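You operate a simulated robot arm through the tools that you are given. There is no shell and no other tool. Be economical: measure what you need, move in short steps, check, and stop when the job is done.

You run a simulated robot arm. Do the job below in one go: nothing can be reset, and whatever is moved stays where it is left.

## Task
Fit the green-band ring on the mandrel and tap the plunger home.
Fine: use the round rubber block and put it back; the ring ends round, on the mandrel.

It is judged by the outcome, as a careful person would: the job done as asked, and still so three seconds after it is handed in. It fails if anything else is knocked over, pushed out of place, dropped, spilled or broken.

## Robot
A 6-joint arm with a two-finger parallel gripper, fixed in place. Base frame: the origin is at the foot of the arm, x ahead of it, y to its left, z up; the work surface is at about z = 0. Units: mm, rad, N and s.
With the tool pointing down near the work surface it reaches from about 120 to 500 mm from the base axis. Its first joint turns from -1.257 to 1.257 rad. Payload 0.65 kg.
The TCP is the grasp point between the finger pads, 25 mm short of the fingertips. In the tool frame z runs along the fingers and y along their closing line. Largest opening 76 mm; finger width 18, thickness 10; the body of the gripper, 36 by 78 mm, starts 45 mm behind the TCP.
Orientation is that of the tool frame in the base frame, as a unit quaternion [x, y, z, w]. With the fingers straight down and closing along the base's y, the tool's x points along the base's -x, its y along +y and its z along -z.

## Interface
- The arm moves only by the tool move_arm. Its arguments are lists of equal length, an entry for each row: "offset": the shift along the base's x, y, z in mm, a list of three; "dr": the turn, a rotation vector about the base's x, y, z in degrees, a list of three; "claw": the closure, from 0 (fully open) to 1 (shut). In form: {"offset": [[dx, dy, dz], ...], "dr": [[ax, ay, az], ...], "claw": [claw, ...]}. A call has 1 to 12 rows; each row shifts and turns the commanded pose from where the row before left it. A row lasts 0.2 s, in which the tool goes at most 50 mm and 0.15 rad; a call with a longer step from one row to the next is refused whole, and so is a gripper value outside its range. Where a pose cannot be reached the arm comes as near as it can. A force on the tool above 40 N (or 10 N above the force at the start of the call, whichever is more), or a blocked arm, ends the call early, and 0.2 s more pass. Each finger travels about 108 mm/s and halts on what it meets, pressing with about 34 N; the grip force reading is that of the motor and also rises with nothing between the fingers. The clock runs only during rows and for 0.2 s after the last one: add rows that do not move to give the fingers time. It gives the time, the measured TCP pose, the force on the tool (base axes), the opening and the grip force at its end, in the units of the frame above (readings bear some noise), with the torque about the TCP (base axes, N m) and any sound that the robot's microphone picked up.
- Cameras (640 x 400 px; columns grow to the right, rows downward): "scene" is fixed at [57.5, 269.1, 414.1]; the picture's right is [-0.78, -0.63, 0.00], its down [-0.30, 0.38, -0.88] and it looks along [0.55, -0.68, -0.48] (base axes); focal length 214 px, centre (320, 200). "wrist" rides on the gripper at [58, 11, -81] in the tool frame; the picture's right is [-0.18, 0.98, 0.00], its down [-0.75, -0.14, -0.64] and it looks along [-0.63, -0.12, 0.77] (tool axes); focal length 243 px, centre (320, 200). There is no depth. A picture from a camera that has moved, and an enlarged one, comes with that camera's place and axes in the base frame and with its lens.
- get_image(camera): a new picture of that camera. No time passes.
- enlarge(camera, box): a new picture of the part [left, top, right, bottom] of that camera's present view, enlarged. No time passes.
- job_done(): hands the job in; it is judged then, once.

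Go step by step. Nothing tells you positions but the pictures and the camera data: compare them with the known pose of the tool, close in by small moves and look again before you grip or let go. The budget is 120 turns and 64 pictures, counting those below and the enlarged ones. Unless the task says otherwise, let go and move clear before handing in, and close with one line.

The tools are called after "Emit:" as a command line: name --argument value ..., lists and objects as JSON in quotes. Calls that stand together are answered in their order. move_arm: Moves the arm, as the interface text tells. Its arguments: {"type":"object","properties":{"offset":{"type":"array"},"dr":{"type":"array"},"claw":{"type":"array"}},"required":["offset","dr","claw"]} The other tools are called the same way: get_image (camera) takes a picture; enlarge (camera, box) takes an enlarged picture of a part of a camera's view; job_done () hands the job in.

At the start:

```text
t: 0.0
position: [211.2, 84.2, 319.8]
ee_rot: [0.001, 1.0, 0.0, -0.001]
force: [0.2, 0.7, 0.3]
ft_torque: [0.04, -0.04, 0.03]
width: 76.0
grasp_force: 0.1
```

scene: 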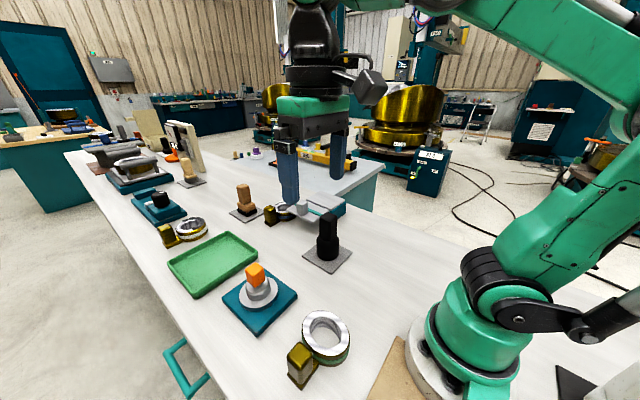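
wrist: 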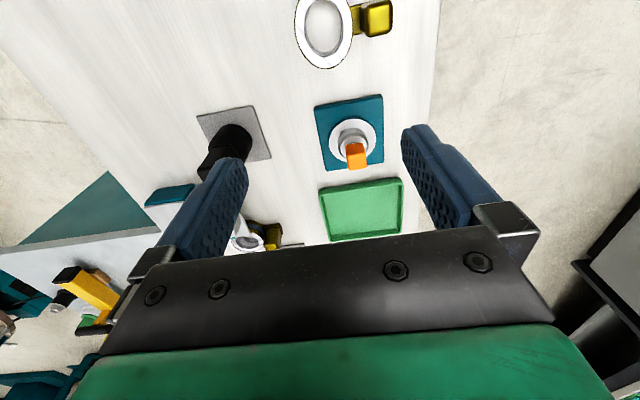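

I see a table with several fixtures: rings with brass handles, pads with round blocks, a green tray and an orange-topped plunger. I'll enlarge the view to identify them.

Emit:
enlarge --camera "scene" --box '[220, 170, 380, 270]'

Emit:
enlarge --camera "scene" --box '[200, 240, 380, 400]'

Emit:
enlarge --camera "scene" --box '[70, 110, 230, 250]'

```text
4.00 times, centred on (300, 220) of scene
camera zoom: at [57.5, 269.1, 414.1], right [-0.78, -0.63, 0.0], down [-0.3, 0.38, -0.88], along [0.55, -0.68, -0.48], focal length 858 px, centre (400, 120)
```

zoom: 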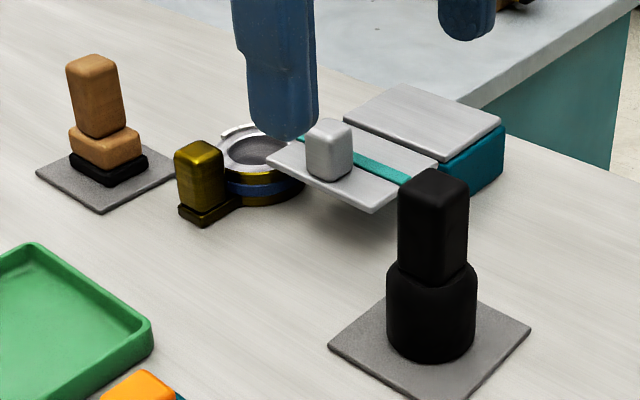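

```text
2.50 times, centred on (290, 320) of scene
camera zoom: at [57.5, 269.1, 414.1], right [-0.78, -0.63, 0.0], down [-0.3, 0.38, -0.88], along [0.55, -0.68, -0.48], focal length 536 px, centre (395, -100)
```

zoom: 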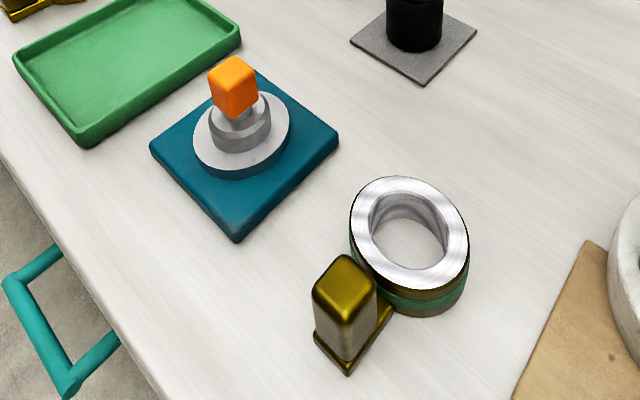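

```text
2.86 times, centred on (150, 180) of scene
camera zoom: at [57.5, 269.1, 414.1], right [-0.78, -0.63, 0.0], down [-0.3, 0.38, -0.88], along [0.55, -0.68, -0.48], focal length 613 px, centre (806, 257)
```

zoom: 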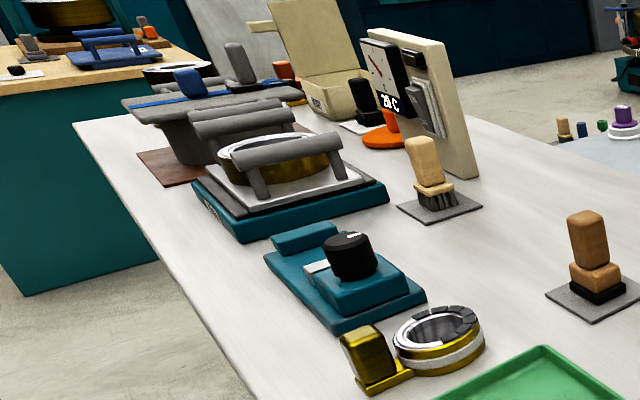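

The green-band ring is near (185, 95), the plunger fixture near (350, 118) and the black round block near (316, -80). I'll enlarge these from the wrist view.

Emit:
enlarge --camera "wrist" --box '[270, 0, 430, 100]'

Emit:
enlarge --camera "wrist" --box '[180, 80, 404, 220]'

```text
4.00 times, centred on (350, 50) of wrist
camera zoom: at [152.9, 95.2, 400.2], right [0.18, 0.98, 0.0], down [0.75, -0.14, 0.64], along [0.63, -0.12, -0.77], focal length 970 px, centre (200, 800)
```

zoom: 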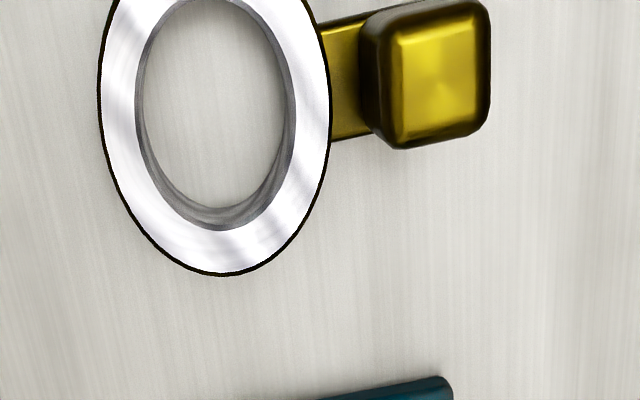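

```text
2.86 times, centred on (292, 150) of wrist
camera zoom: at [152.9, 95.2, 400.2], right [0.18, 0.98, 0.0], down [0.75, -0.14, 0.64], along [0.63, -0.12, -0.77], focal length 693 px, centre (400, 343)
```

zoom: 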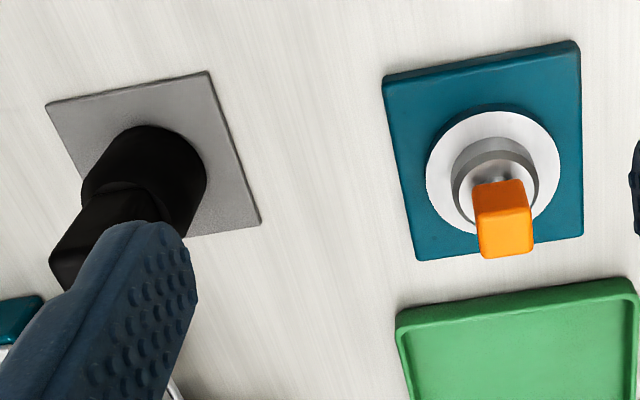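

I need the whole ring in view, so I'm backing off along -x.

Emit:
move_arm --offset '[[-40, 0, 0], [-35, 0, 0], [0, 0, 0], [0, 0, 0]]' --dr '[[0, 0, 0], [0, 0, 0], [0, 0, 0], [0, 0, 0]]' --claw '[0, 0, 0, 0]'

Emit:
get_image --camera "wrist"

```text
t: 1.0
position: [138.5, 84.9, 320.0]
ee_rot: [0.0, 1.0, 0.001, 0.0]
force: [-0.1, 0.4, 0.5]
ft_torque: [0.02, -0.02, 0.0]
width: 75.7
grasp_force: 0.0
```

```text
56 pictures are left
camera wrist: at [80.2, 95.9, 400.0], right [0.18, 0.98, 0.0], down [0.75, -0.14, 0.64], along [0.63, -0.12, -0.77], focal length 243 px, centre (320, 200)
```

wrist: 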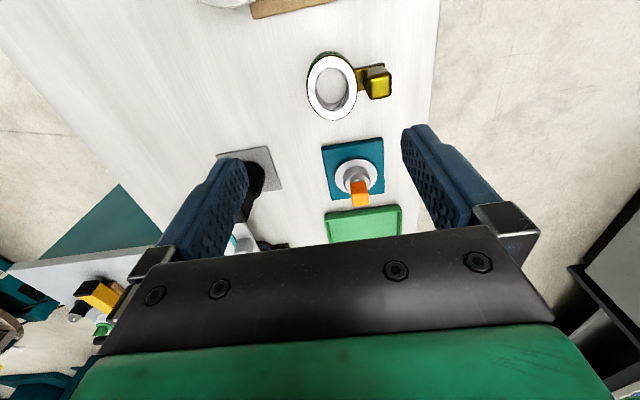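

Emit:
enlarge --camera "wrist" --box '[280, 40, 408, 120]'

Emit:
enlarge --camera "wrist" --box '[290, 130, 418, 210]'

```text
5.00 times, centred on (344, 80) of wrist
camera zoom: at [80.2, 95.9, 400.0], right [0.18, 0.98, 0.0], down [0.75, -0.14, 0.64], along [0.63, -0.12, -0.77], focal length 1213 px, centre (200, 800)
```

zoom: 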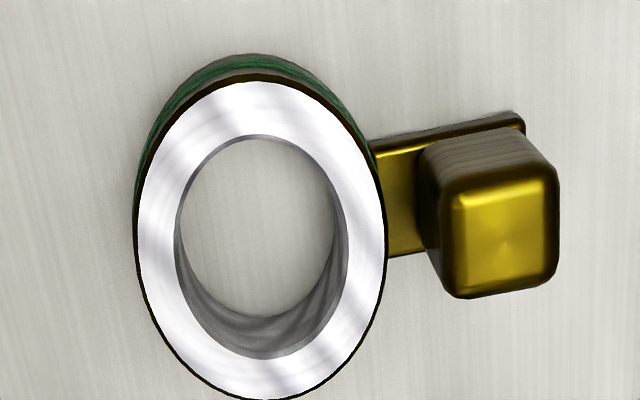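

```text
5.00 times, centred on (354, 170) of wrist
camera zoom: at [80.2, 95.9, 400.0], right [0.18, 0.98, 0.0], down [0.75, -0.14, 0.64], along [0.63, -0.12, -0.77], focal length 1213 px, centre (150, 350)
```

zoom: 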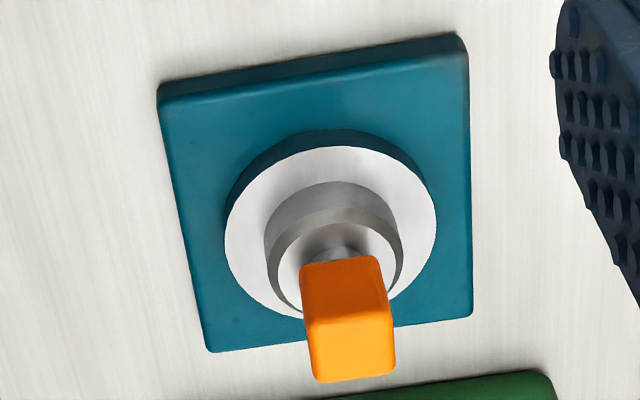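

The green ring is oval, with its long axis along x, so the expanding mandrel must round it. I'll image the ring and then the mandrel from the same relative pose to get accurate centres.

Emit:
move_arm --offset '[[0, 0, -40], [0, 0, -40], [0, 0, -20], [0, 0, 0], [0, 0, 0]]' --dr '[[0, 0, 0], [0, 0, 0], [0, 0, 0], [0, 0, 0], [0, 0, 0]]' --claw '[0, 0, 0, 0, 0]'

Emit:
enlarge --camera "wrist" --box '[270, 60, 430, 160]'

Emit:
move_arm --offset '[[45, 0, 0], [45, 10, 0], [45, 15, 0], [28, 0, 0], [0, 0, 0], [0, 0, 0]]' --dr '[[0, 0, 0], [0, 0, 0], [0, 0, 0], [0, 0, 0], [0, 0, 0], [0, 0, 0]]' --claw '[0, 0, 0, 0, 0, 0]'

Emit:
enlarge --camera "wrist" --box '[240, 50, 400, 150]'

```text
t: 2.2
position: [138.1, 81.9, 221.4]
ee_rot: [0.0, 1.0, 0.001, 0.001]
force: [0.7, 0.9, -0.6]
ft_torque: [0.0, 0.02, 0.02]
width: 75.9
grasp_force: 0.1
```

```text
4.00 times, centred on (350, 110) of wrist
camera zoom: at [79.3, 93.6, 300.8], right [0.18, 0.98, 0.0], down [0.75, -0.14, 0.64], along [0.63, -0.12, -0.77], focal length 970 px, centre (200, 560)
```

zoom: 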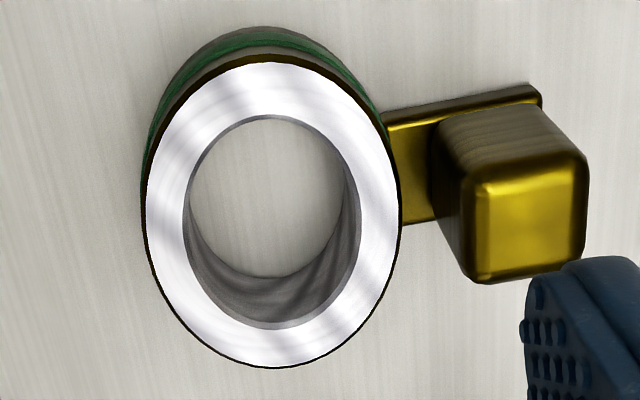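

```text
t: 3.6
position: [300.0, 108.8, 221.1]
ee_rot: [0.0, 1.0, 0.0, 0.0]
force: [0.1, -0.3, 0.6]
ft_torque: [-0.01, -0.02, 0.0]
width: 76.2
grasp_force: 0.1
```

```text
4.00 times, centred on (320, 100) of wrist
camera zoom: at [241.3, 119.9, 302.2], right [0.18, 0.98, 0.0], down [0.75, -0.14, 0.64], along [0.63, -0.12, -0.77], focal length 970 px, centre (320, 600)
```

zoom: 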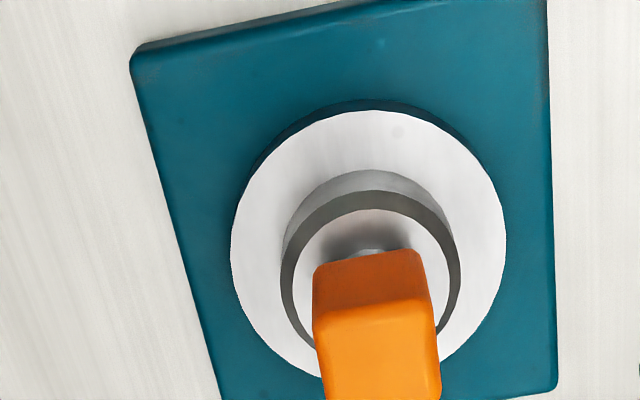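

Estimated centres are ring (183, 94.7), ring handle (183, 155.5) with its top near z 60, and mandrel (345.6, 113.8). I'll turn the gripper 90° so it closes along x on the handle.

Emit:
move_arm --offset '[[-10, 4, 0], [-10, 4, 0], [-10, 4, 0], [-10, 4, 0], [-10, 4, 0], [-10, 4, 0], [-10, 4, 0], [-10, 4, 0], [-10, 4, 0], [-10, 4, 0], [-10, 4, 0], [0, 0, 0]]' --dr '[[0, 0, 8.5], [0, 0, 8.5], [0, 0, 8.5], [0, 0, 8.5], [0, 0, 8.5], [0, 0, 8.5], [0, 0, 8.5], [0, 0, 8.5], [0, 0, 8.5], [0, 0, 8.5], [0, 0, 5], [0, 0, 0]]' --claw '[0, 0, 0, 0, 0, 0, 0, 0, 0, 0, 0, 0]'

Emit:
get_image --camera "wrist"

```text
t: 6.2
position: [188.5, 154.9, 220.9]
ee_rot: [0.707, -0.707, 0.0, 0.001]
force: [0.7, -0.3, -0.6]
ft_torque: [0.0, -0.03, -0.02]
width: 75.7
grasp_force: 0.1
```

```text
51 pictures are left
camera wrist: at [178.7, 96.4, 301.2], right [-0.98, 0.18, 0.0], down [0.14, 0.75, 0.64], along [0.12, 0.63, -0.77], focal length 243 px, centre (320, 200)
```

wrist: 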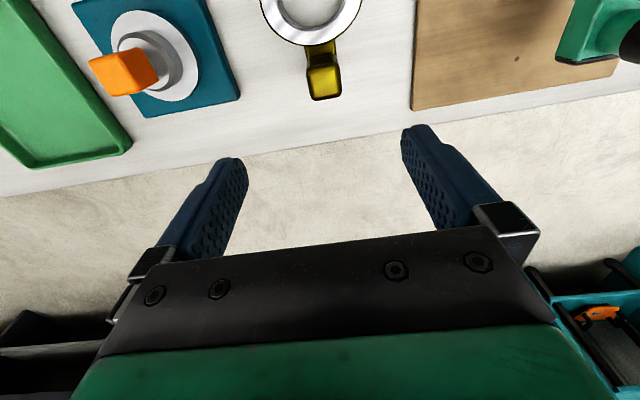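

Emit:
enlarge --camera "wrist" --box '[230, 0, 390, 100]'

Emit:
enlarge --camera "wrist" --box '[70, 0, 262, 120]'

```text
4.00 times, centred on (310, 50) of wrist
camera zoom: at [178.7, 96.4, 301.2], right [-0.98, 0.18, 0.0], down [0.14, 0.75, 0.64], along [0.12, 0.63, -0.77], focal length 970 px, centre (360, 800)
```

zoom: 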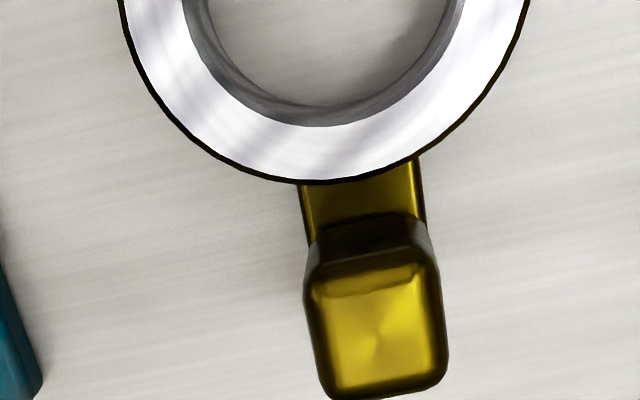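

```text
3.33 times, centred on (166, 60) of wrist
camera zoom: at [178.7, 96.4, 301.2], right [-0.98, 0.18, 0.0], down [0.14, 0.75, 0.64], along [0.12, 0.63, -0.77], focal length 809 px, centre (833, 667)
```

zoom: 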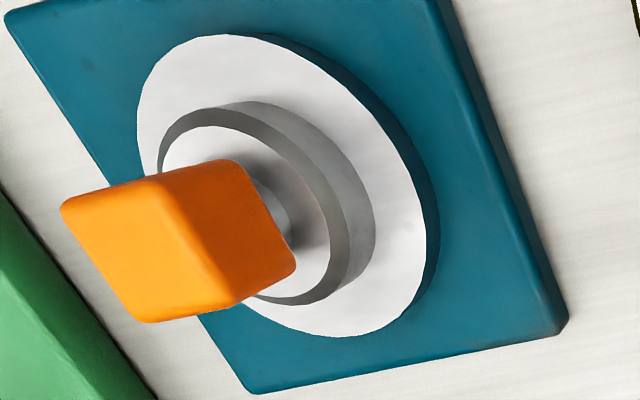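

The handle is confirmed at about (186, 155.5), 27 mm wide in x. I'm descending over it with the gripper open.

Emit:
move_arm --offset '[[-2.5, 0.7, -40], [0, 0, -40], [0, 0, -40], [0, 0, -30], [0, 0, -12], [0, 0, -10], [0, 0, 0], [0, 0, 0]]' --dr '[[0, 0, 0], [0, 0, 0], [0, 0, 0], [0, 0, 0], [0, 0, 0], [0, 0, 0], [0, 0, 0], [0, 0, 0]]' --claw '[0, 0, 0, 0, 0, 0, 0, 0]'

Emit:
get_image --camera "wrist"

Emit:
enlarge --camera "scene" --box '[220, 220, 420, 400]'

```text
t: 8.0
position: [187.6, 154.6, 49.2]
ee_rot: [-0.707, 0.707, 0.0, -0.001]
force: [-0.8, -0.7, -0.1]
ft_torque: [-0.01, -0.01, -0.01]
width: 76.2
grasp_force: 0.1
```

```text
48 pictures are left
camera wrist: at [176.9, 96.3, 128.7], right [-0.98, 0.18, 0.0], down [0.14, 0.75, 0.64], along [0.12, 0.63, -0.77], focal length 243 px, centre (320, 200)
```

wrist: 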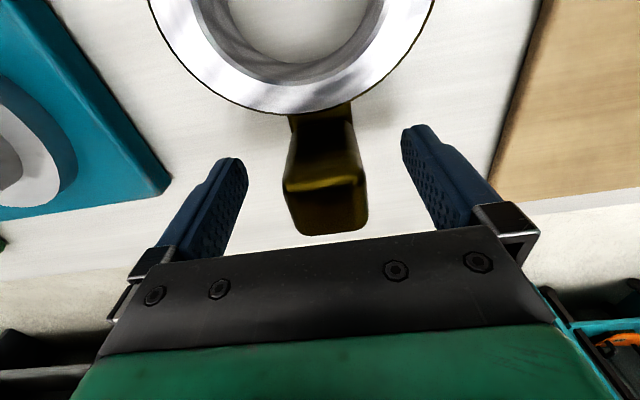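

```text
2.22 times, centred on (320, 310) of scene
camera zoom: at [57.5, 269.1, 414.1], right [-0.78, -0.63, 0.0], down [-0.3, 0.38, -0.88], along [0.55, -0.68, -0.48], focal length 477 px, centre (320, -44)
```

zoom: 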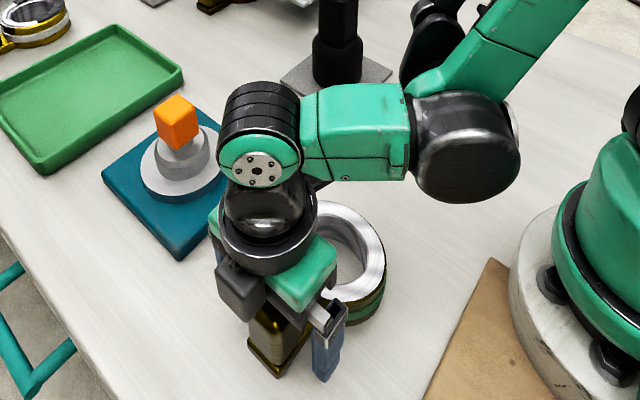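

The handle sits between the fingers with its top near z 60. I'm lowering slightly and closing.

Emit:
move_arm --offset '[[-1.3, 0.8, -4], [0, 0, 0], [0, 0, 0], [0, 0, 0], [0, 0, 0], [0, 0, 0]]' --dr '[[0, 0, 0], [0, 0, 0], [0, 0, 0], [0, 0, 0], [0, 0, 0], [0, 0, 0]]' --claw '[0, 0.3, 0.6, 1, 1, 1]'

Emit:
get_image --camera "wrist"

```text
t: 9.4
position: [186.1, 154.6, 45.3]
ee_rot: [0.707, -0.707, -0.001, 0.001]
force: [0.5, -0.2, 0.1]
ft_torque: [0.09, -0.01, 0.03]
width: 31.7
grasp_force: 34.3
```

```text
46 pictures are left
camera wrist: at [175.8, 96.7, 125.4], right [-0.98, 0.18, 0.0], down [0.14, 0.75, 0.64], along [0.12, 0.63, -0.77], focal length 243 px, centre (320, 200)
```

wrist: 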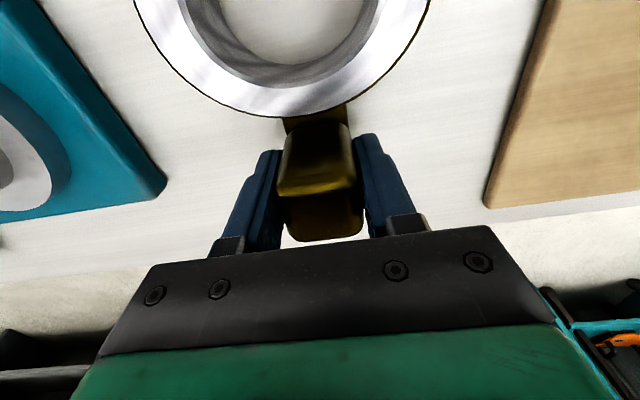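

The grip is firm at 31.7 mm. I'm lifting straight up, high enough to clear the plunger (top near z 98), and checking for sag.

Emit:
move_arm --offset '[[0, 0, 5], [0, 0, 10], [0, 0, 20], [0, 0, 30], [0, 0, 30], [0, 0, 25], [0, 0, 0], [0, 0, 0]]' --dr '[[0, 0, 0], [0, 0, 0], [0, 0, 0], [0, 0, 0], [0, 0, 0], [0, 0, 0], [0, 0, 0], [0, 0, 0]]' --claw '[1, 1, 1, 1, 1, 1, 1, 1]'

Emit:
get_image --camera "wrist"

Emit:
get_image --camera "scene"

```text
t: 11.2
position: [188.8, 156.5, 164.9]
ee_rot: [-0.707, 0.707, 0.0, -0.001]
force: [-0.1, 0.9, -1.4]
ft_torque: [0.08, 0.01, 0.01]
width: 31.7
grasp_force: 34.5
```

```text
45 pictures are left
camera wrist: at [178.4, 98.3, 244.5], right [-0.98, 0.18, 0.0], down [0.14, 0.75, 0.64], along [0.12, 0.63, -0.77], focal length 243 px, centre (320, 200)
```

wrist: 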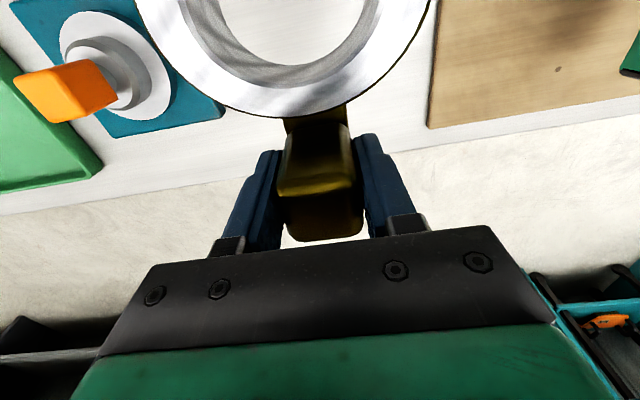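

```text
44 pictures are left
```

scene: 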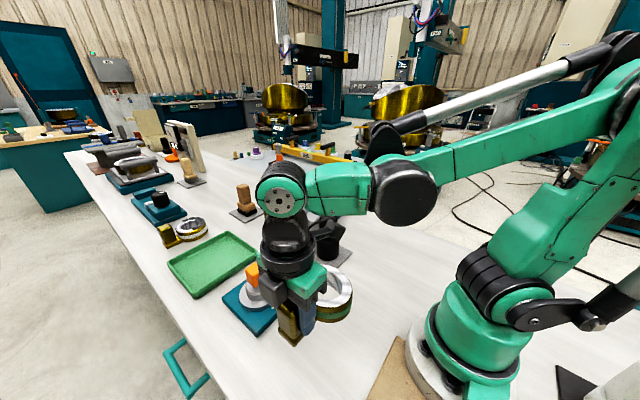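

There's no slip or sag. I'm moving over the mandrel by the measured offset of about (160, 19).

Emit:
move_arm --offset '[[30, 3, 0], [40, 5, 0], [40, 5, 0], [30, 4, 0], [20, 2, 0], [0, 0, 0], [0, 0, 0]]' --dr '[[0, 0, 0], [0, 0, 0], [0, 0, 0], [0, 0, 0], [0, 0, 0], [0, 0, 0], [0, 0, 0]]' --claw '[1, 1, 1, 1, 1, 1, 1]'

Emit:
get_image --camera "wrist"

Emit:
enlarge --camera "scene" --box '[180, 200, 340, 340]'

Emit:
enlarge --camera "wrist" --box '[204, 0, 396, 120]'

```text
t: 12.8
position: [346.6, 173.1, 164.3]
ee_rot: [0.707, -0.707, -0.002, 0.0]
force: [0.2, -0.4, -1.9]
ft_torque: [0.1, 0.01, 0.0]
width: 32.2
grasp_force: 34.3
```

```text
43 pictures are left
camera wrist: at [336.8, 114.9, 244.5], right [-0.98, 0.18, 0.0], down [0.14, 0.75, 0.64], along [0.12, 0.63, -0.77], focal length 243 px, centre (320, 200)
```

wrist: 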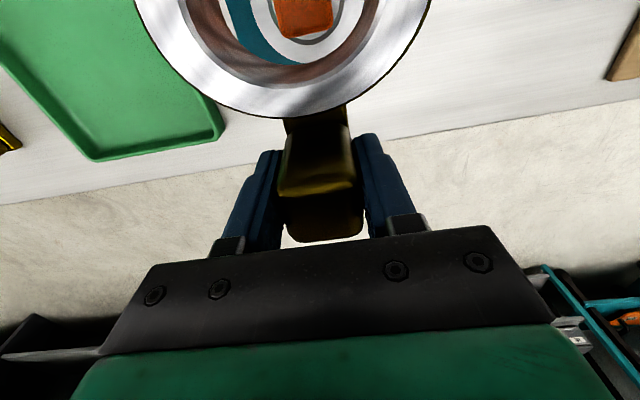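

```text
2.86 times, centred on (260, 270) of scene
camera zoom: at [57.5, 269.1, 414.1], right [-0.78, -0.63, 0.0], down [-0.3, 0.38, -0.88], along [0.55, -0.68, -0.48], focal length 613 px, centre (491, 0)
```

zoom: 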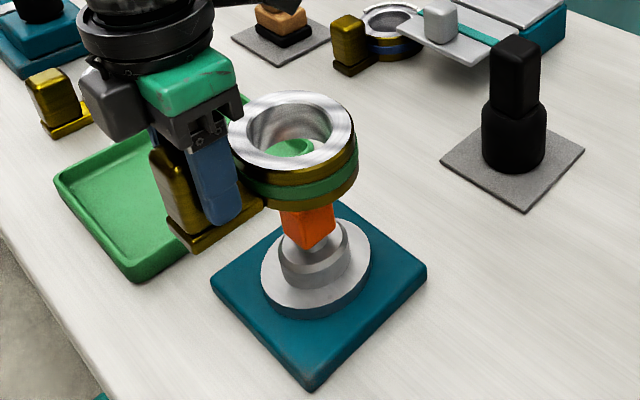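

```text
3.33 times, centred on (300, 60) of wrist
camera zoom: at [336.8, 114.9, 244.5], right [-0.98, 0.18, 0.0], down [0.14, 0.75, 0.64], along [0.12, 0.63, -0.77], focal length 809 px, centre (387, 667)
```

zoom: 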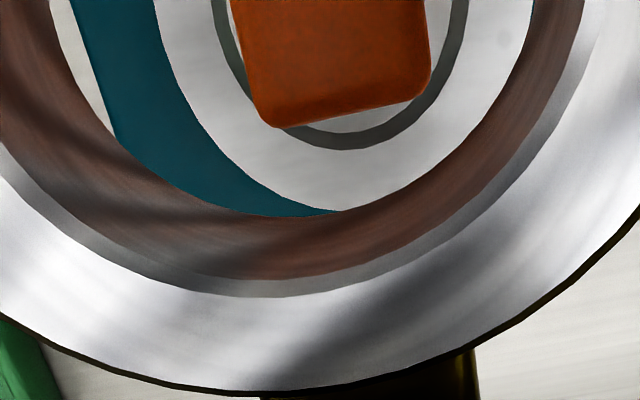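

The ring hangs over the plunger. I'll take a closer scene view to settle ring height and x alignment before lowering.

Emit:
enlarge --camera "scene" --box '[218, 220, 298, 290]'

```text
5.71 times, centred on (258, 255) of scene
camera zoom: at [57.5, 269.1, 414.1], right [-0.78, -0.63, 0.0], down [-0.3, 0.38, -0.88], along [0.55, -0.68, -0.48], focal length 1226 px, centre (674, -114)
```

zoom: 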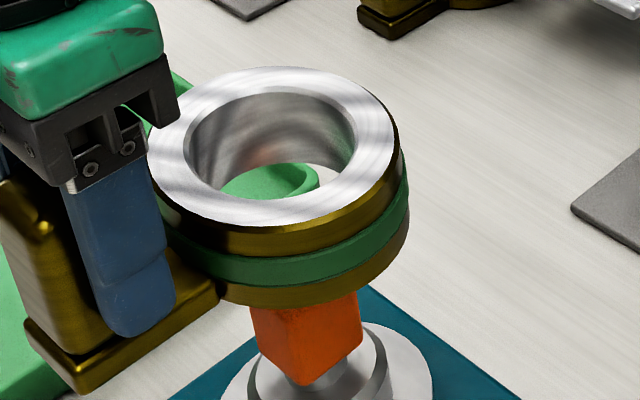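

Mandrel and ring are aligned to about 1–2 mm. I'll correct by (-1.5, +0.9), lower to just above the mandrel shoulder and look again.

Emit:
move_arm --offset '[[-1.5, 0.9, 0], [0, 0, -15], [0, 0, -15], [0, 0, -15], [0, 0, -15], [0, 0, -7], [0, 0, 0], [0, 0, 0]]' --dr '[[0, 0, 0], [0, 0, 0], [0, 0, 0], [0, 0, 0], [0, 0, 0], [0, 0, 0], [0, 0, 0], [0, 0, 0]]' --claw '[1, 1, 1, 1, 1, 1, 1, 1]'

Emit:
enlarge --camera "wrist" --box '[204, 0, 396, 120]'

Emit:
enlarge --camera "scene" --box '[210, 240, 306, 320]'

```text
t: 14.6
position: [345.4, 172.5, 98.1]
ee_rot: [-0.707, 0.707, 0.0, -0.001]
force: [0.7, 0.6, -1.7]
ft_torque: [0.09, -0.01, 0.01]
width: 31.8
grasp_force: 33.7
```

```text
3.33 times, centred on (300, 60) of wrist
camera zoom: at [334.9, 115.2, 176.7], right [-0.98, 0.18, 0.0], down [0.14, 0.75, 0.64], along [0.12, 0.63, -0.77], focal length 809 px, centre (387, 667)
```

zoom: 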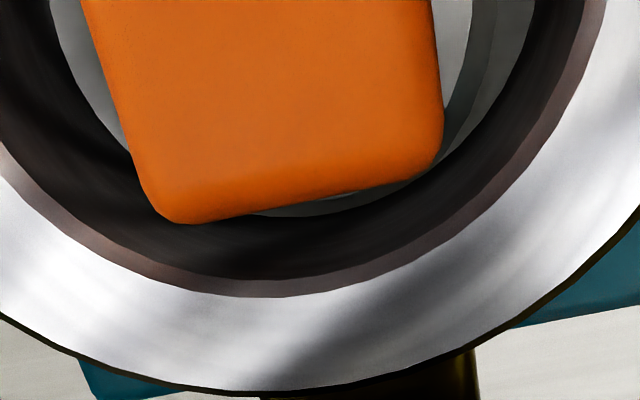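

```text
5.00 times, centred on (258, 280) of scene
camera zoom: at [57.5, 269.1, 414.1], right [-0.78, -0.63, 0.0], down [-0.3, 0.38, -0.88], along [0.55, -0.68, -0.48], focal length 1072 px, centre (630, -200)
```

zoom: 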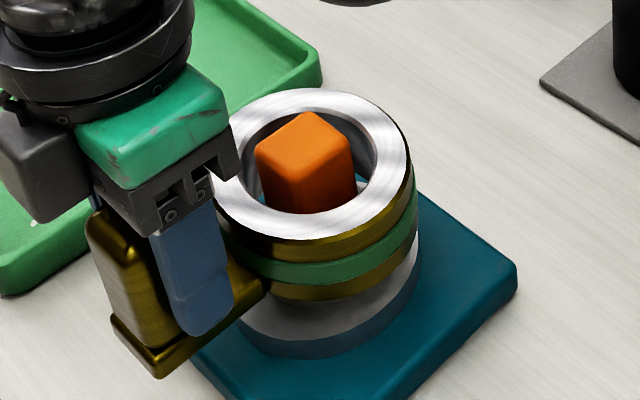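

Emit:
enlarge --camera "wrist" --box '[260, 20, 356, 80]'

```text
6.67 times, centred on (308, 50) of wrist
camera zoom: at [334.9, 115.2, 176.7], right [-0.98, 0.18, 0.0], down [0.14, 0.75, 0.64], along [0.12, 0.63, -0.77], focal length 1618 px, centre (400, 1200)
```

zoom: 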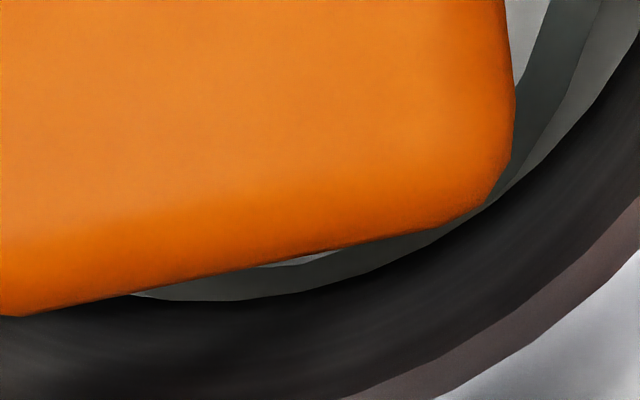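

The ring bottom is about 9 mm above the shoulder. I'll nudge it (-0.8, +1.5) and lower gently in small steps, watching the force.

Emit:
move_arm --offset '[[-0.8, 1.5, 0], [0, 0, -2], [0, 0, -2], [0, 0, -2], [0, 0, -2], [0, 0, -2], [0, 0, -2], [0, 0, 0]]' --dr '[[0, 0, 0], [0, 0, 0], [0, 0, 0], [0, 0, 0], [0, 0, 0], [0, 0, 0], [0, 0, 0], [0, 0, 0]]' --claw '[1, 1, 1, 1, 1, 1, 1, 1]'

Emit:
enlarge --camera "wrist" --box '[204, 0, 396, 120]'

```text
t: 16.4
position: [343.2, 177.3, 86.6]
ee_rot: [-0.707, 0.707, 0.0, -0.001]
force: [10.3, -5.3, 1.2]
ft_torque: [-0.34, -0.47, 0.64]
width: 31.8
grasp_force: 34.1
```

```text
3.33 times, centred on (300, 60) of wrist
camera zoom: at [332.4, 117.4, 165.7], right [-0.98, 0.18, 0.0], down [0.14, 0.75, 0.64], along [0.12, 0.63, -0.77], focal length 809 px, centre (387, 667)
```

zoom: 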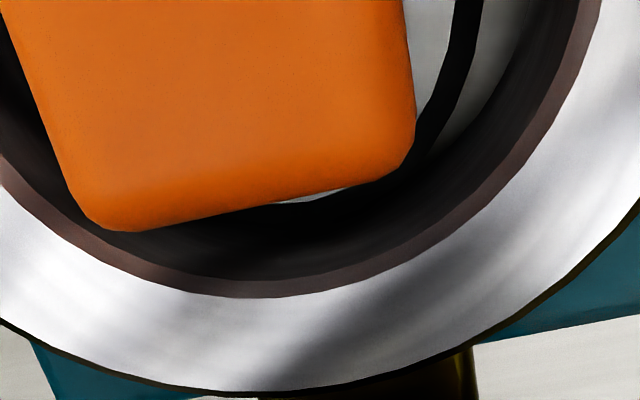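

There's lateral contact pushing the ring toward +x, -y. I'm following that force to centre it.

Emit:
move_arm --offset '[[1, -0.7, 0], [0.8, -0.6, 0], [0, 0, 0], [0, 0, 0]]' --dr '[[0, 0, 0], [0, 0, 0], [0, 0, 0], [0, 0, 0]]' --claw '[1, 1, 1, 1]'

```text
t: 17.4
position: [344.5, 174.6, 84.8]
ee_rot: [-0.707, 0.708, 0.002, -0.001]
force: [-0.6, 0.2, -1.6]
ft_torque: [0.05, -0.01, 0.01]
width: 31.9
grasp_force: 34.3
```

It's free now. I'll keep lowering in small steps.

Emit:
move_arm --offset '[[0, 0, -2], [0, 0, -2], [0, 0, -2], [0, 0, 0]]' --dr '[[0, 0, 0], [0, 0, 0], [0, 0, 0], [0, 0, 0]]' --claw '[1, 1, 1, 1]'

Emit:
enlarge --camera "wrist" --box '[204, 0, 396, 120]'

```text
t: 18.4
position: [345.2, 174.2, 79.3]
ee_rot: [0.707, -0.707, -0.001, 0.0]
force: [-0.1, -0.3, -3.0]
ft_torque: [0.05, 0.01, 0.02]
width: 31.4
grasp_force: 33.9
```

```text
3.33 times, centred on (300, 60) of wrist
camera zoom: at [334.3, 116.5, 159.0], right [-0.98, 0.18, 0.0], down [0.14, 0.75, 0.64], along [0.12, 0.63, -0.77], focal length 809 px, centre (387, 667)
```

zoom: 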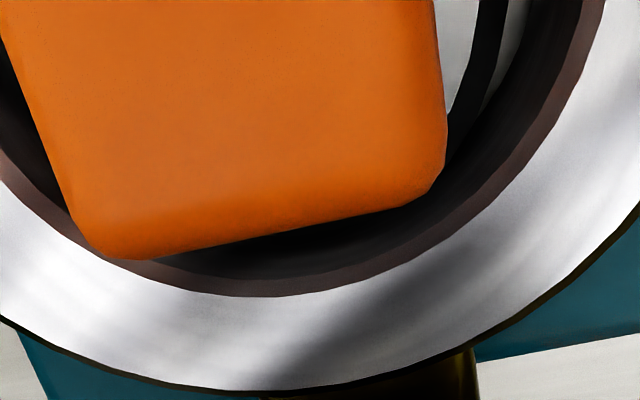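

The ring is passing over the mandrel freely. I'm continuing down to the flange, watching for contact.

Emit:
move_arm --offset '[[0, 0, -2], [0, 0, -2], [0, 0, -2], [0, 0, -1], [0, 0, -1], [0, 0, 0]]' --dr '[[0, 0, 0], [0, 0, 0], [0, 0, 0], [0, 0, 0], [0, 0, 0], [0, 0, 0]]' --claw '[1, 1, 1, 1, 1, 1]'

Emit:
enlarge --camera "scene" --box '[210, 250, 306, 330]'

```text
t: 19.8
position: [345.2, 175.9, 71.7]
ee_rot: [0.707, -0.707, -0.001, 0.002]
force: [-15.9, -2.4, 21.3]
ft_torque: [-0.18, -0.24, 0.11]
width: 31.6
grasp_force: 33.8
```

```text
5.00 times, centred on (258, 290) of scene
camera zoom: at [57.4, 269.1, 414.1], right [-0.78, -0.63, 0.0], down [-0.3, 0.38, -0.88], along [0.55, -0.68, -0.48], focal length 1072 px, centre (630, -250)
```

zoom: 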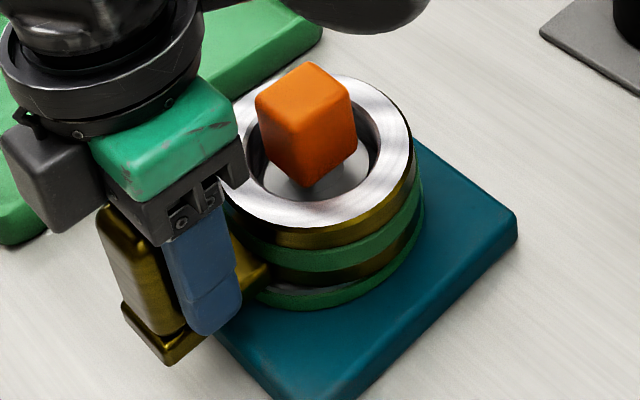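

The ring is seated on the flange, with Fz 21 N at ring bottom near z 26. I'm easing the load off before letting go.

Emit:
move_arm --offset '[[-0.8, 0, 0.8], [-0.4, 0, 0.6], [0, 0, 0], [0, 0, 0]]' --dr '[[0, 0, 0], [0, 0, 0], [0, 0, 0], [0, 0, 0]]' --claw '[1, 1, 1, 1]'

```text
t: 20.8
position: [345.1, 176.1, 73.0]
ee_rot: [0.707, -0.707, -0.001, -0.002]
force: [25.9, 12.6, -18.7]
ft_torque: [0.12, 0.54, 0.33]
width: 31.9
grasp_force: 33.8
```

The ring now seems held by the mandrel. I'm going back about half to null the force.

Emit:
move_arm --offset '[[0.7, -0.3, -0.6], [0, 0, 0], [0, 0, 0]]' --dr '[[0, 0, 0], [0, 0, 0], [0, 0, 0]]' --claw '[1, 1, 1]'

```text
t: 21.6
position: [345.7, 175.9, 72.5]
ee_rot: [0.707, -0.707, 0.0, -0.002]
force: [26.7, 17.0, 15.2]
ft_torque: [0.01, 0.47, 0.32]
width: 31.8
grasp_force: 34.2
```

Emit:
move_arm --offset '[[0.5, 0.5, 0.3], [0, 0, 0], [0, 0, 0]]' --dr '[[0, 0, 0], [0, 0, 0], [0, 0, 0]]' --claw '[1, 1, 1]'

```text
t: 22.4
position: [344.8, 175.2, 72.5]
ee_rot: [-0.707, 0.707, 0.001, 0.001]
force: [18.5, 8.1, 10.4]
ft_torque: [0.82, 0.13, 0.22]
width: 31.6
grasp_force: 33.9
```

Emit:
move_arm --offset '[[0.7, 0.3, 0.3], [0, 0, 0], [0, 0, 0]]' --dr '[[0, 0, 0], [0, 0, 0], [0, 0, 0]]' --claw '[1, 1, 1]'

Emit:
enlarge --camera "wrist" --box '[140, 0, 460, 200]'

```text
t: 23.2
position: [345.0, 174.0, 73.9]
ee_rot: [0.707, -0.707, -0.002, 0.001]
force: [-1.3, 3.0, -22.0]
ft_torque: [-0.09, -0.41, 0.16]
width: 31.9
grasp_force: 34.4
```

```text
2.00 times, centred on (300, 100) of wrist
camera zoom: at [334.8, 116.1, 153.0], right [-0.98, 0.18, 0.0], down [0.14, 0.75, 0.64], along [0.11, 0.63, -0.77], focal length 485 px, centre (360, 400)
```

zoom: 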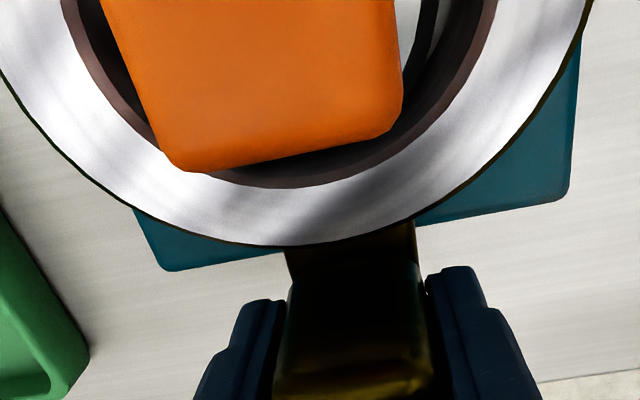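

Lateral load is gone; only a small vertical preload remains. I'm taking half of it out and opening the fingers.

Emit:
move_arm --offset '[[0, 0, -0.5], [0, 0, 0], [0, 0, 0], [0, 0, 0], [0, 0, 0]]' --dr '[[0, 0, 0], [0, 0, 0], [0, 0, 0], [0, 0, 0], [0, 0, 0]]' --claw '[1, 0.5, 0.3, 0.2, 0.2]'

Emit:
get_image --camera "wrist"

```text
t: 24.4
position: [346.0, 174.9, 72.1]
ee_rot: [0.708, -0.706, -0.001, 0.001]
force: [0.1, 0.4, -0.6]
ft_torque: [-0.04, -0.02, 0.02]
width: 60.8
grasp_force: 0.0
```

```text
32 pictures are left
camera wrist: at [335.1, 116.6, 152.3], right [-0.98, 0.18, 0.0], down [0.14, 0.75, 0.64], along [0.12, 0.63, -0.77], focal length 243 px, centre (320, 200)
```

wrist: 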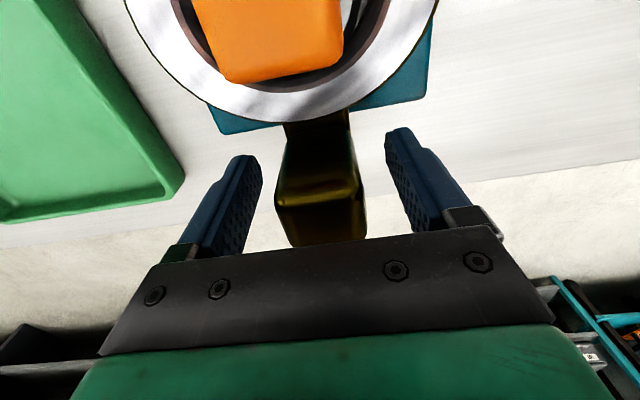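

The ring is released and upright. I'm rising clear and moving toward the black round block near (316, -80) to inspect it.

Emit:
move_arm --offset '[[0, 0, 30], [0, 0, 40], [0, 0, 45], [0, 0, 45], [0, 0, 45], [0, -45, 20], [-10, -48, 0], [-10, -48, 0], [-10, -48, 0], [0, -40, 0], [0, -30, 0], [0, 0, 0]]' --dr '[[0, 0, 0], [0, 0, 0], [0, 0, 0], [0, 0, 0], [0, 0, 0], [0, 0, 0], [0, 0, 0], [0, 0, 0], [0, 0, 0], [0, 0, 0], [0, 0, 0], [0, 0, 0]]' --claw '[0, 0, 0, 0, 0, 0, 0, 0, 0, 0, 0, 0]'

Emit:
get_image --camera "wrist"

Emit:
enlarge --camera "scene" --box '[200, 240, 320, 340]'

```text
t: 27.0
position: [314.1, -83.5, 293.8]
ee_rot: [-0.707, 0.707, 0.001, -0.001]
force: [0.1, -0.6, -0.3]
ft_torque: [0.02, 0.02, 0.03]
width: 75.9
grasp_force: 0.0
```

```text
31 pictures are left
camera wrist: at [303.9, -141.2, 373.2], right [-0.98, 0.18, 0.0], down [0.14, 0.75, 0.64], along [0.12, 0.63, -0.77], focal length 243 px, centre (320, 200)
```

wrist: 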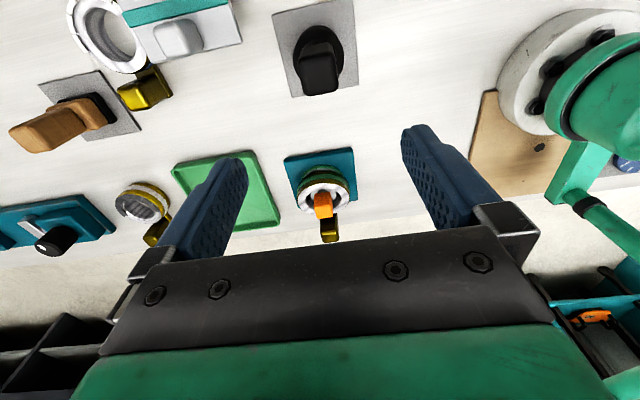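

```text
4.00 times, centred on (260, 290) of scene
camera zoom: at [57.5, 269.1, 414.1], right [-0.78, -0.63, 0.0], down [-0.3, 0.38, -0.88], along [0.55, -0.68, -0.48], focal length 858 px, centre (560, -160)
```

zoom: 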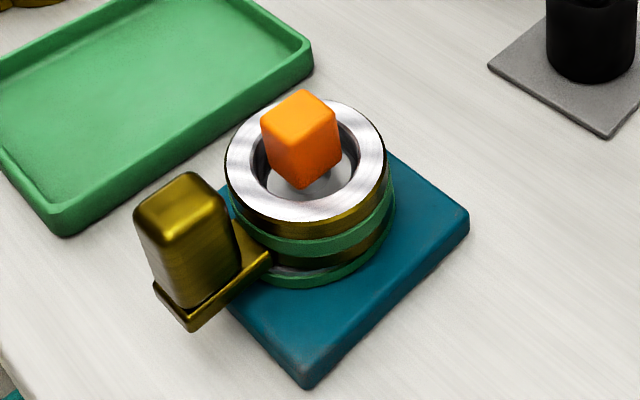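

Emit:
enlarge --camera "wrist" --box '[250, 0, 378, 110]'

```text
3.64 times, centred on (314, 55) of wrist
camera zoom: at [303.9, -141.2, 373.2], right [-0.98, 0.18, 0.0], down [0.14, 0.75, 0.64], along [0.12, 0.63, -0.77], focal length 882 px, centre (342, 727)
```

zoom: 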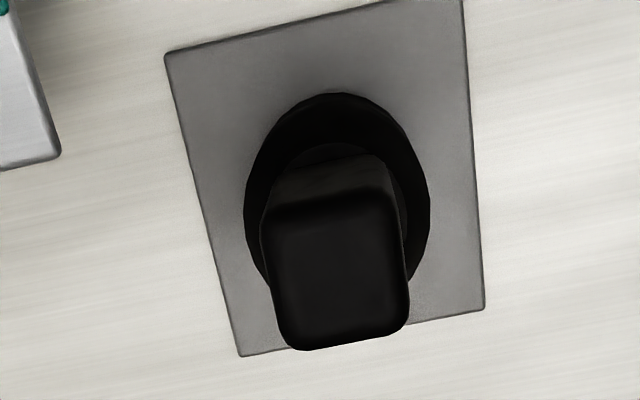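

The pad is axis-aligned, centred near (317, -85), with the block's square handle on top. I'm descending partway above it to refine.

Emit:
move_arm --offset '[[1, -1.5, -40], [0, 0, -40], [0, 0, -24], [0, 0, 0], [0, 0, 0]]' --dr '[[0, 0, 0], [0, 0, 0], [0, 0, 0], [0, 0, 0], [0, 0, 0]]' --claw '[0, 0, 0, 0, 0]'

Emit:
get_image --camera "wrist"

Emit:
enlarge --camera "scene" --box '[260, 150, 400, 280]'

```text
t: 28.2
position: [315.1, -86.5, 192.1]
ee_rot: [0.707, -0.707, 0.0, 0.001]
force: [-0.1, 0.1, 0.5]
ft_torque: [-0.03, -0.02, 0.03]
width: 75.9
grasp_force: 0.0
```

```text
28 pictures are left
camera wrist: at [304.3, -145.1, 272.0], right [-0.98, 0.18, 0.0], down [0.14, 0.75, 0.64], along [0.12, 0.63, -0.77], focal length 243 px, centre (320, 200)
```

wrist: 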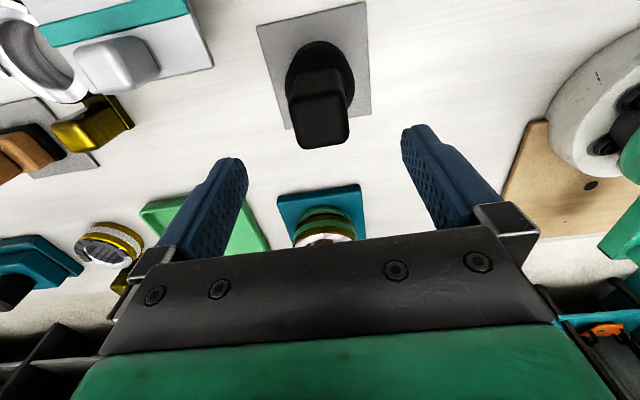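

```text
3.08 times, centred on (330, 215) of scene
camera zoom: at [57.5, 269.1, 414.1], right [-0.78, -0.63, 0.0], down [-0.3, 0.38, -0.88], along [0.55, -0.68, -0.48], focal length 660 px, centre (289, 154)
```

zoom: 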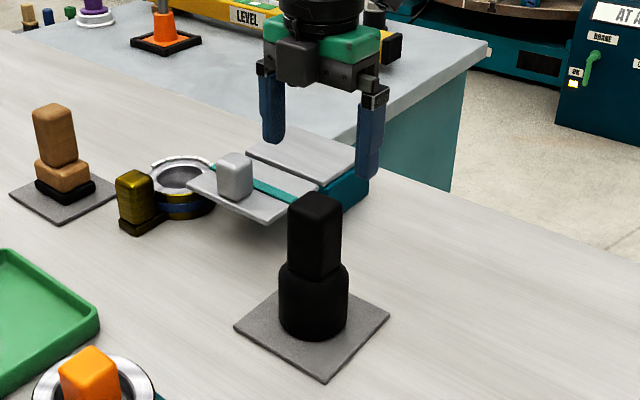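

Two views put the handle top at z ≈ 130, centred at (315, -88). I'm descending to grip at z ≈ 104.

Emit:
move_arm --offset '[[0, -1.2, -30], [0, 0, -30], [0, 0, -18], [0, 0, -10], [0, 0, 0], [0, 0, 0]]' --dr '[[0, 0, 0], [0, 0, 0], [0, 0, 0], [0, 0, 0], [0, 0, 0], [0, 0, 0]]' --claw '[0, 0, 0, 0, 0, 0]'

Emit:
get_image --camera "wrist"

```text
t: 29.6
position: [316.5, -87.0, 104.7]
ee_rot: [-0.707, 0.707, 0.001, -0.001]
force: [0.0, 0.4, 0.2]
ft_torque: [0.04, 0.04, 0.0]
width: 76.0
grasp_force: 0.1
```

```text
26 pictures are left
camera wrist: at [306.0, -144.7, 184.3], right [-0.98, 0.18, 0.0], down [0.14, 0.75, 0.64], along [0.12, 0.63, -0.77], focal length 243 px, centre (320, 200)
```

wrist: 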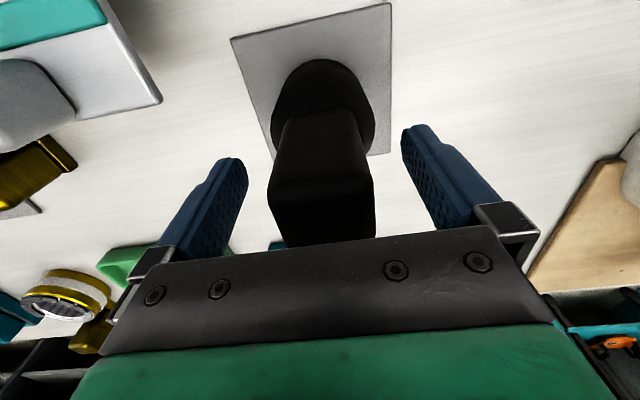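

The handle is centred between the fingers; I'm closing.

Emit:
move_arm --offset '[[0, 0, 0], [0, 0, 0], [0, 0, 0], [0, 0, 0], [0, 0, 0]]' --dr '[[0, 0, 0], [0, 0, 0], [0, 0, 0], [0, 0, 0], [0, 0, 0]]' --claw '[0.3, 0.6, 1, 1, 1]'

```text
t: 30.8
position: [316.9, -85.4, 103.8]
ee_rot: [0.708, -0.707, 0.001, 0.001]
force: [-0.1, 0.3, 0.4]
ft_torque: [-0.01, 0.01, 0.0]
width: 35.7
grasp_force: 34.0
```

The grip is good at 35.7 mm. I'm lifting straight up 125 mm and carrying it above the plunger at about (346, 114).

Emit:
move_arm --offset '[[0, 0, 8], [0, 0, 20], [0, 0, 32], [0, 0, 35], [0, 0, 30], [4, 25, 0], [6, 40, 0], [6, 45, 0], [6, 45, 0], [5, 30, 0], [2.5, 15.5, 0], [0, 0, 0]]' --dr '[[0, 0, 0], [0, 0, 0], [0, 0, 0], [0, 0, 0], [0, 0, 0], [0, 0, 0], [0, 0, 0], [0, 0, 0], [0, 0, 0], [0, 0, 0], [0, 0, 0], [0, 0, 0]]' --claw '[1, 1, 1, 1, 1, 1, 1, 1, 1, 1, 1, 1]'

Emit:
get_image --camera "wrist"

Emit:
enlarge --camera "scene" --box '[180, 200, 340, 340]'

```text
t: 33.4
position: [346.1, 115.0, 231.2]
ee_rot: [0.708, -0.707, -0.001, 0.0]
force: [0.4, 0.3, -3.1]
ft_torque: [-0.02, 0.0, -0.02]
width: 35.7
grasp_force: 33.8
```

```text
25 pictures are left
camera wrist: at [335.7, 57.1, 312.4], right [-0.98, 0.18, 0.0], down [0.14, 0.75, 0.64], along [0.12, 0.63, -0.77], focal length 243 px, centre (320, 200)
```

wrist: 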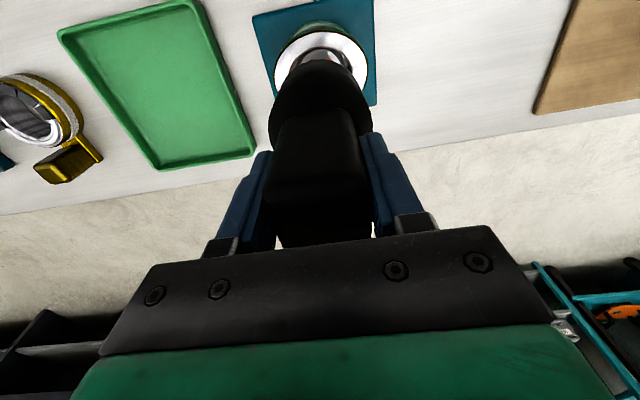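

```text
2.86 times, centred on (260, 270) of scene
camera zoom: at [57.5, 269.2, 414.1], right [-0.78, -0.63, 0.0], down [-0.3, 0.38, -0.88], along [0.55, -0.68, -0.48], focal length 613 px, centre (491, 0)
```

zoom: 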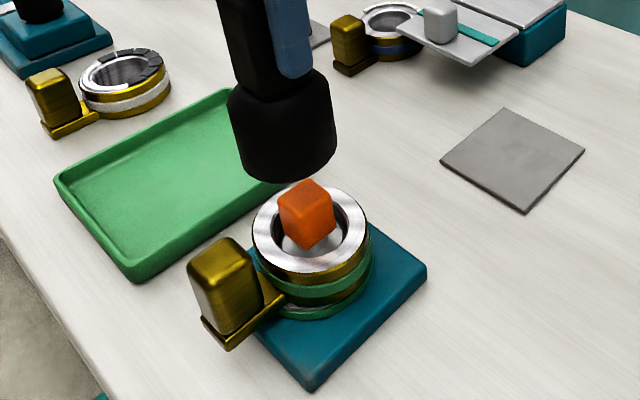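

The block is above the plunger. I'm lowering slowly until it touches.

Emit:
move_arm --offset '[[0, 0, -10], [0, 0, -8], [0, 0, -4], [0, 0, -3], [0, 0, -2], [0, 0, -2], [0, 0, 0]]' --dr '[[0, 0, 0], [0, 0, 0], [0, 0, 0], [0, 0, 0], [0, 0, 0], [0, 0, 0], [0, 0, 0]]' --claw '[1, 1, 1, 1, 1, 1, 1]'

Emit:
enlarge --camera "scene" --box '[210, 230, 306, 310]'

```text
t: 35.0
position: [346.7, 114.9, 201.8]
ee_rot: [-0.707, 0.707, 0.001, 0.0]
force: [-0.2, -0.5, -3.0]
ft_torque: [-0.02, 0.0, -0.02]
width: 35.8
grasp_force: 34.3
```

```text
5.00 times, centred on (258, 270) of scene
camera zoom: at [57.5, 269.1, 414.1], right [-0.78, -0.63, 0.0], down [-0.3, 0.38, -0.88], along [0.55, -0.68, -0.48], focal length 1072 px, centre (630, -150)
```

zoom: 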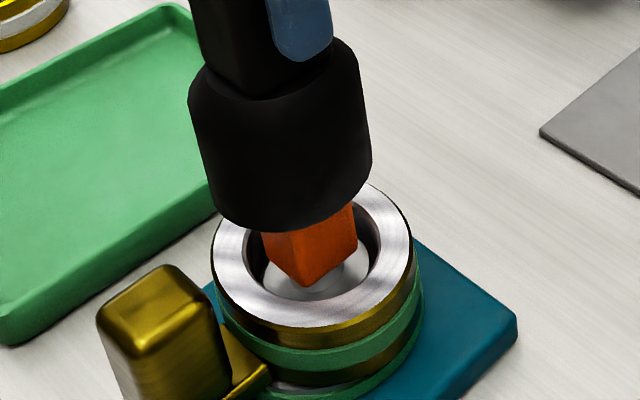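

The block's axis lines up with the plunger. I'm lowering on to contact.

Emit:
move_arm --offset '[[0, 0, -2], [0, 0, -2], [0, 0, -2], [0, 0, -2], [0, 0, 0]]' --dr '[[0, 0, 0], [0, 0, 0], [0, 0, 0], [0, 0, 0], [0, 0, 0]]' --claw '[1, 1, 1, 1, 1]'

```text
t: 36.2
position: [346.1, 114.2, 191.6]
ee_rot: [-0.706, 0.708, 0.002, 0.0]
force: [2.7, 5.8, 26.5]
ft_torque: [0.4, -0.36, -0.01]
width: 35.8
grasp_force: 34.3
```

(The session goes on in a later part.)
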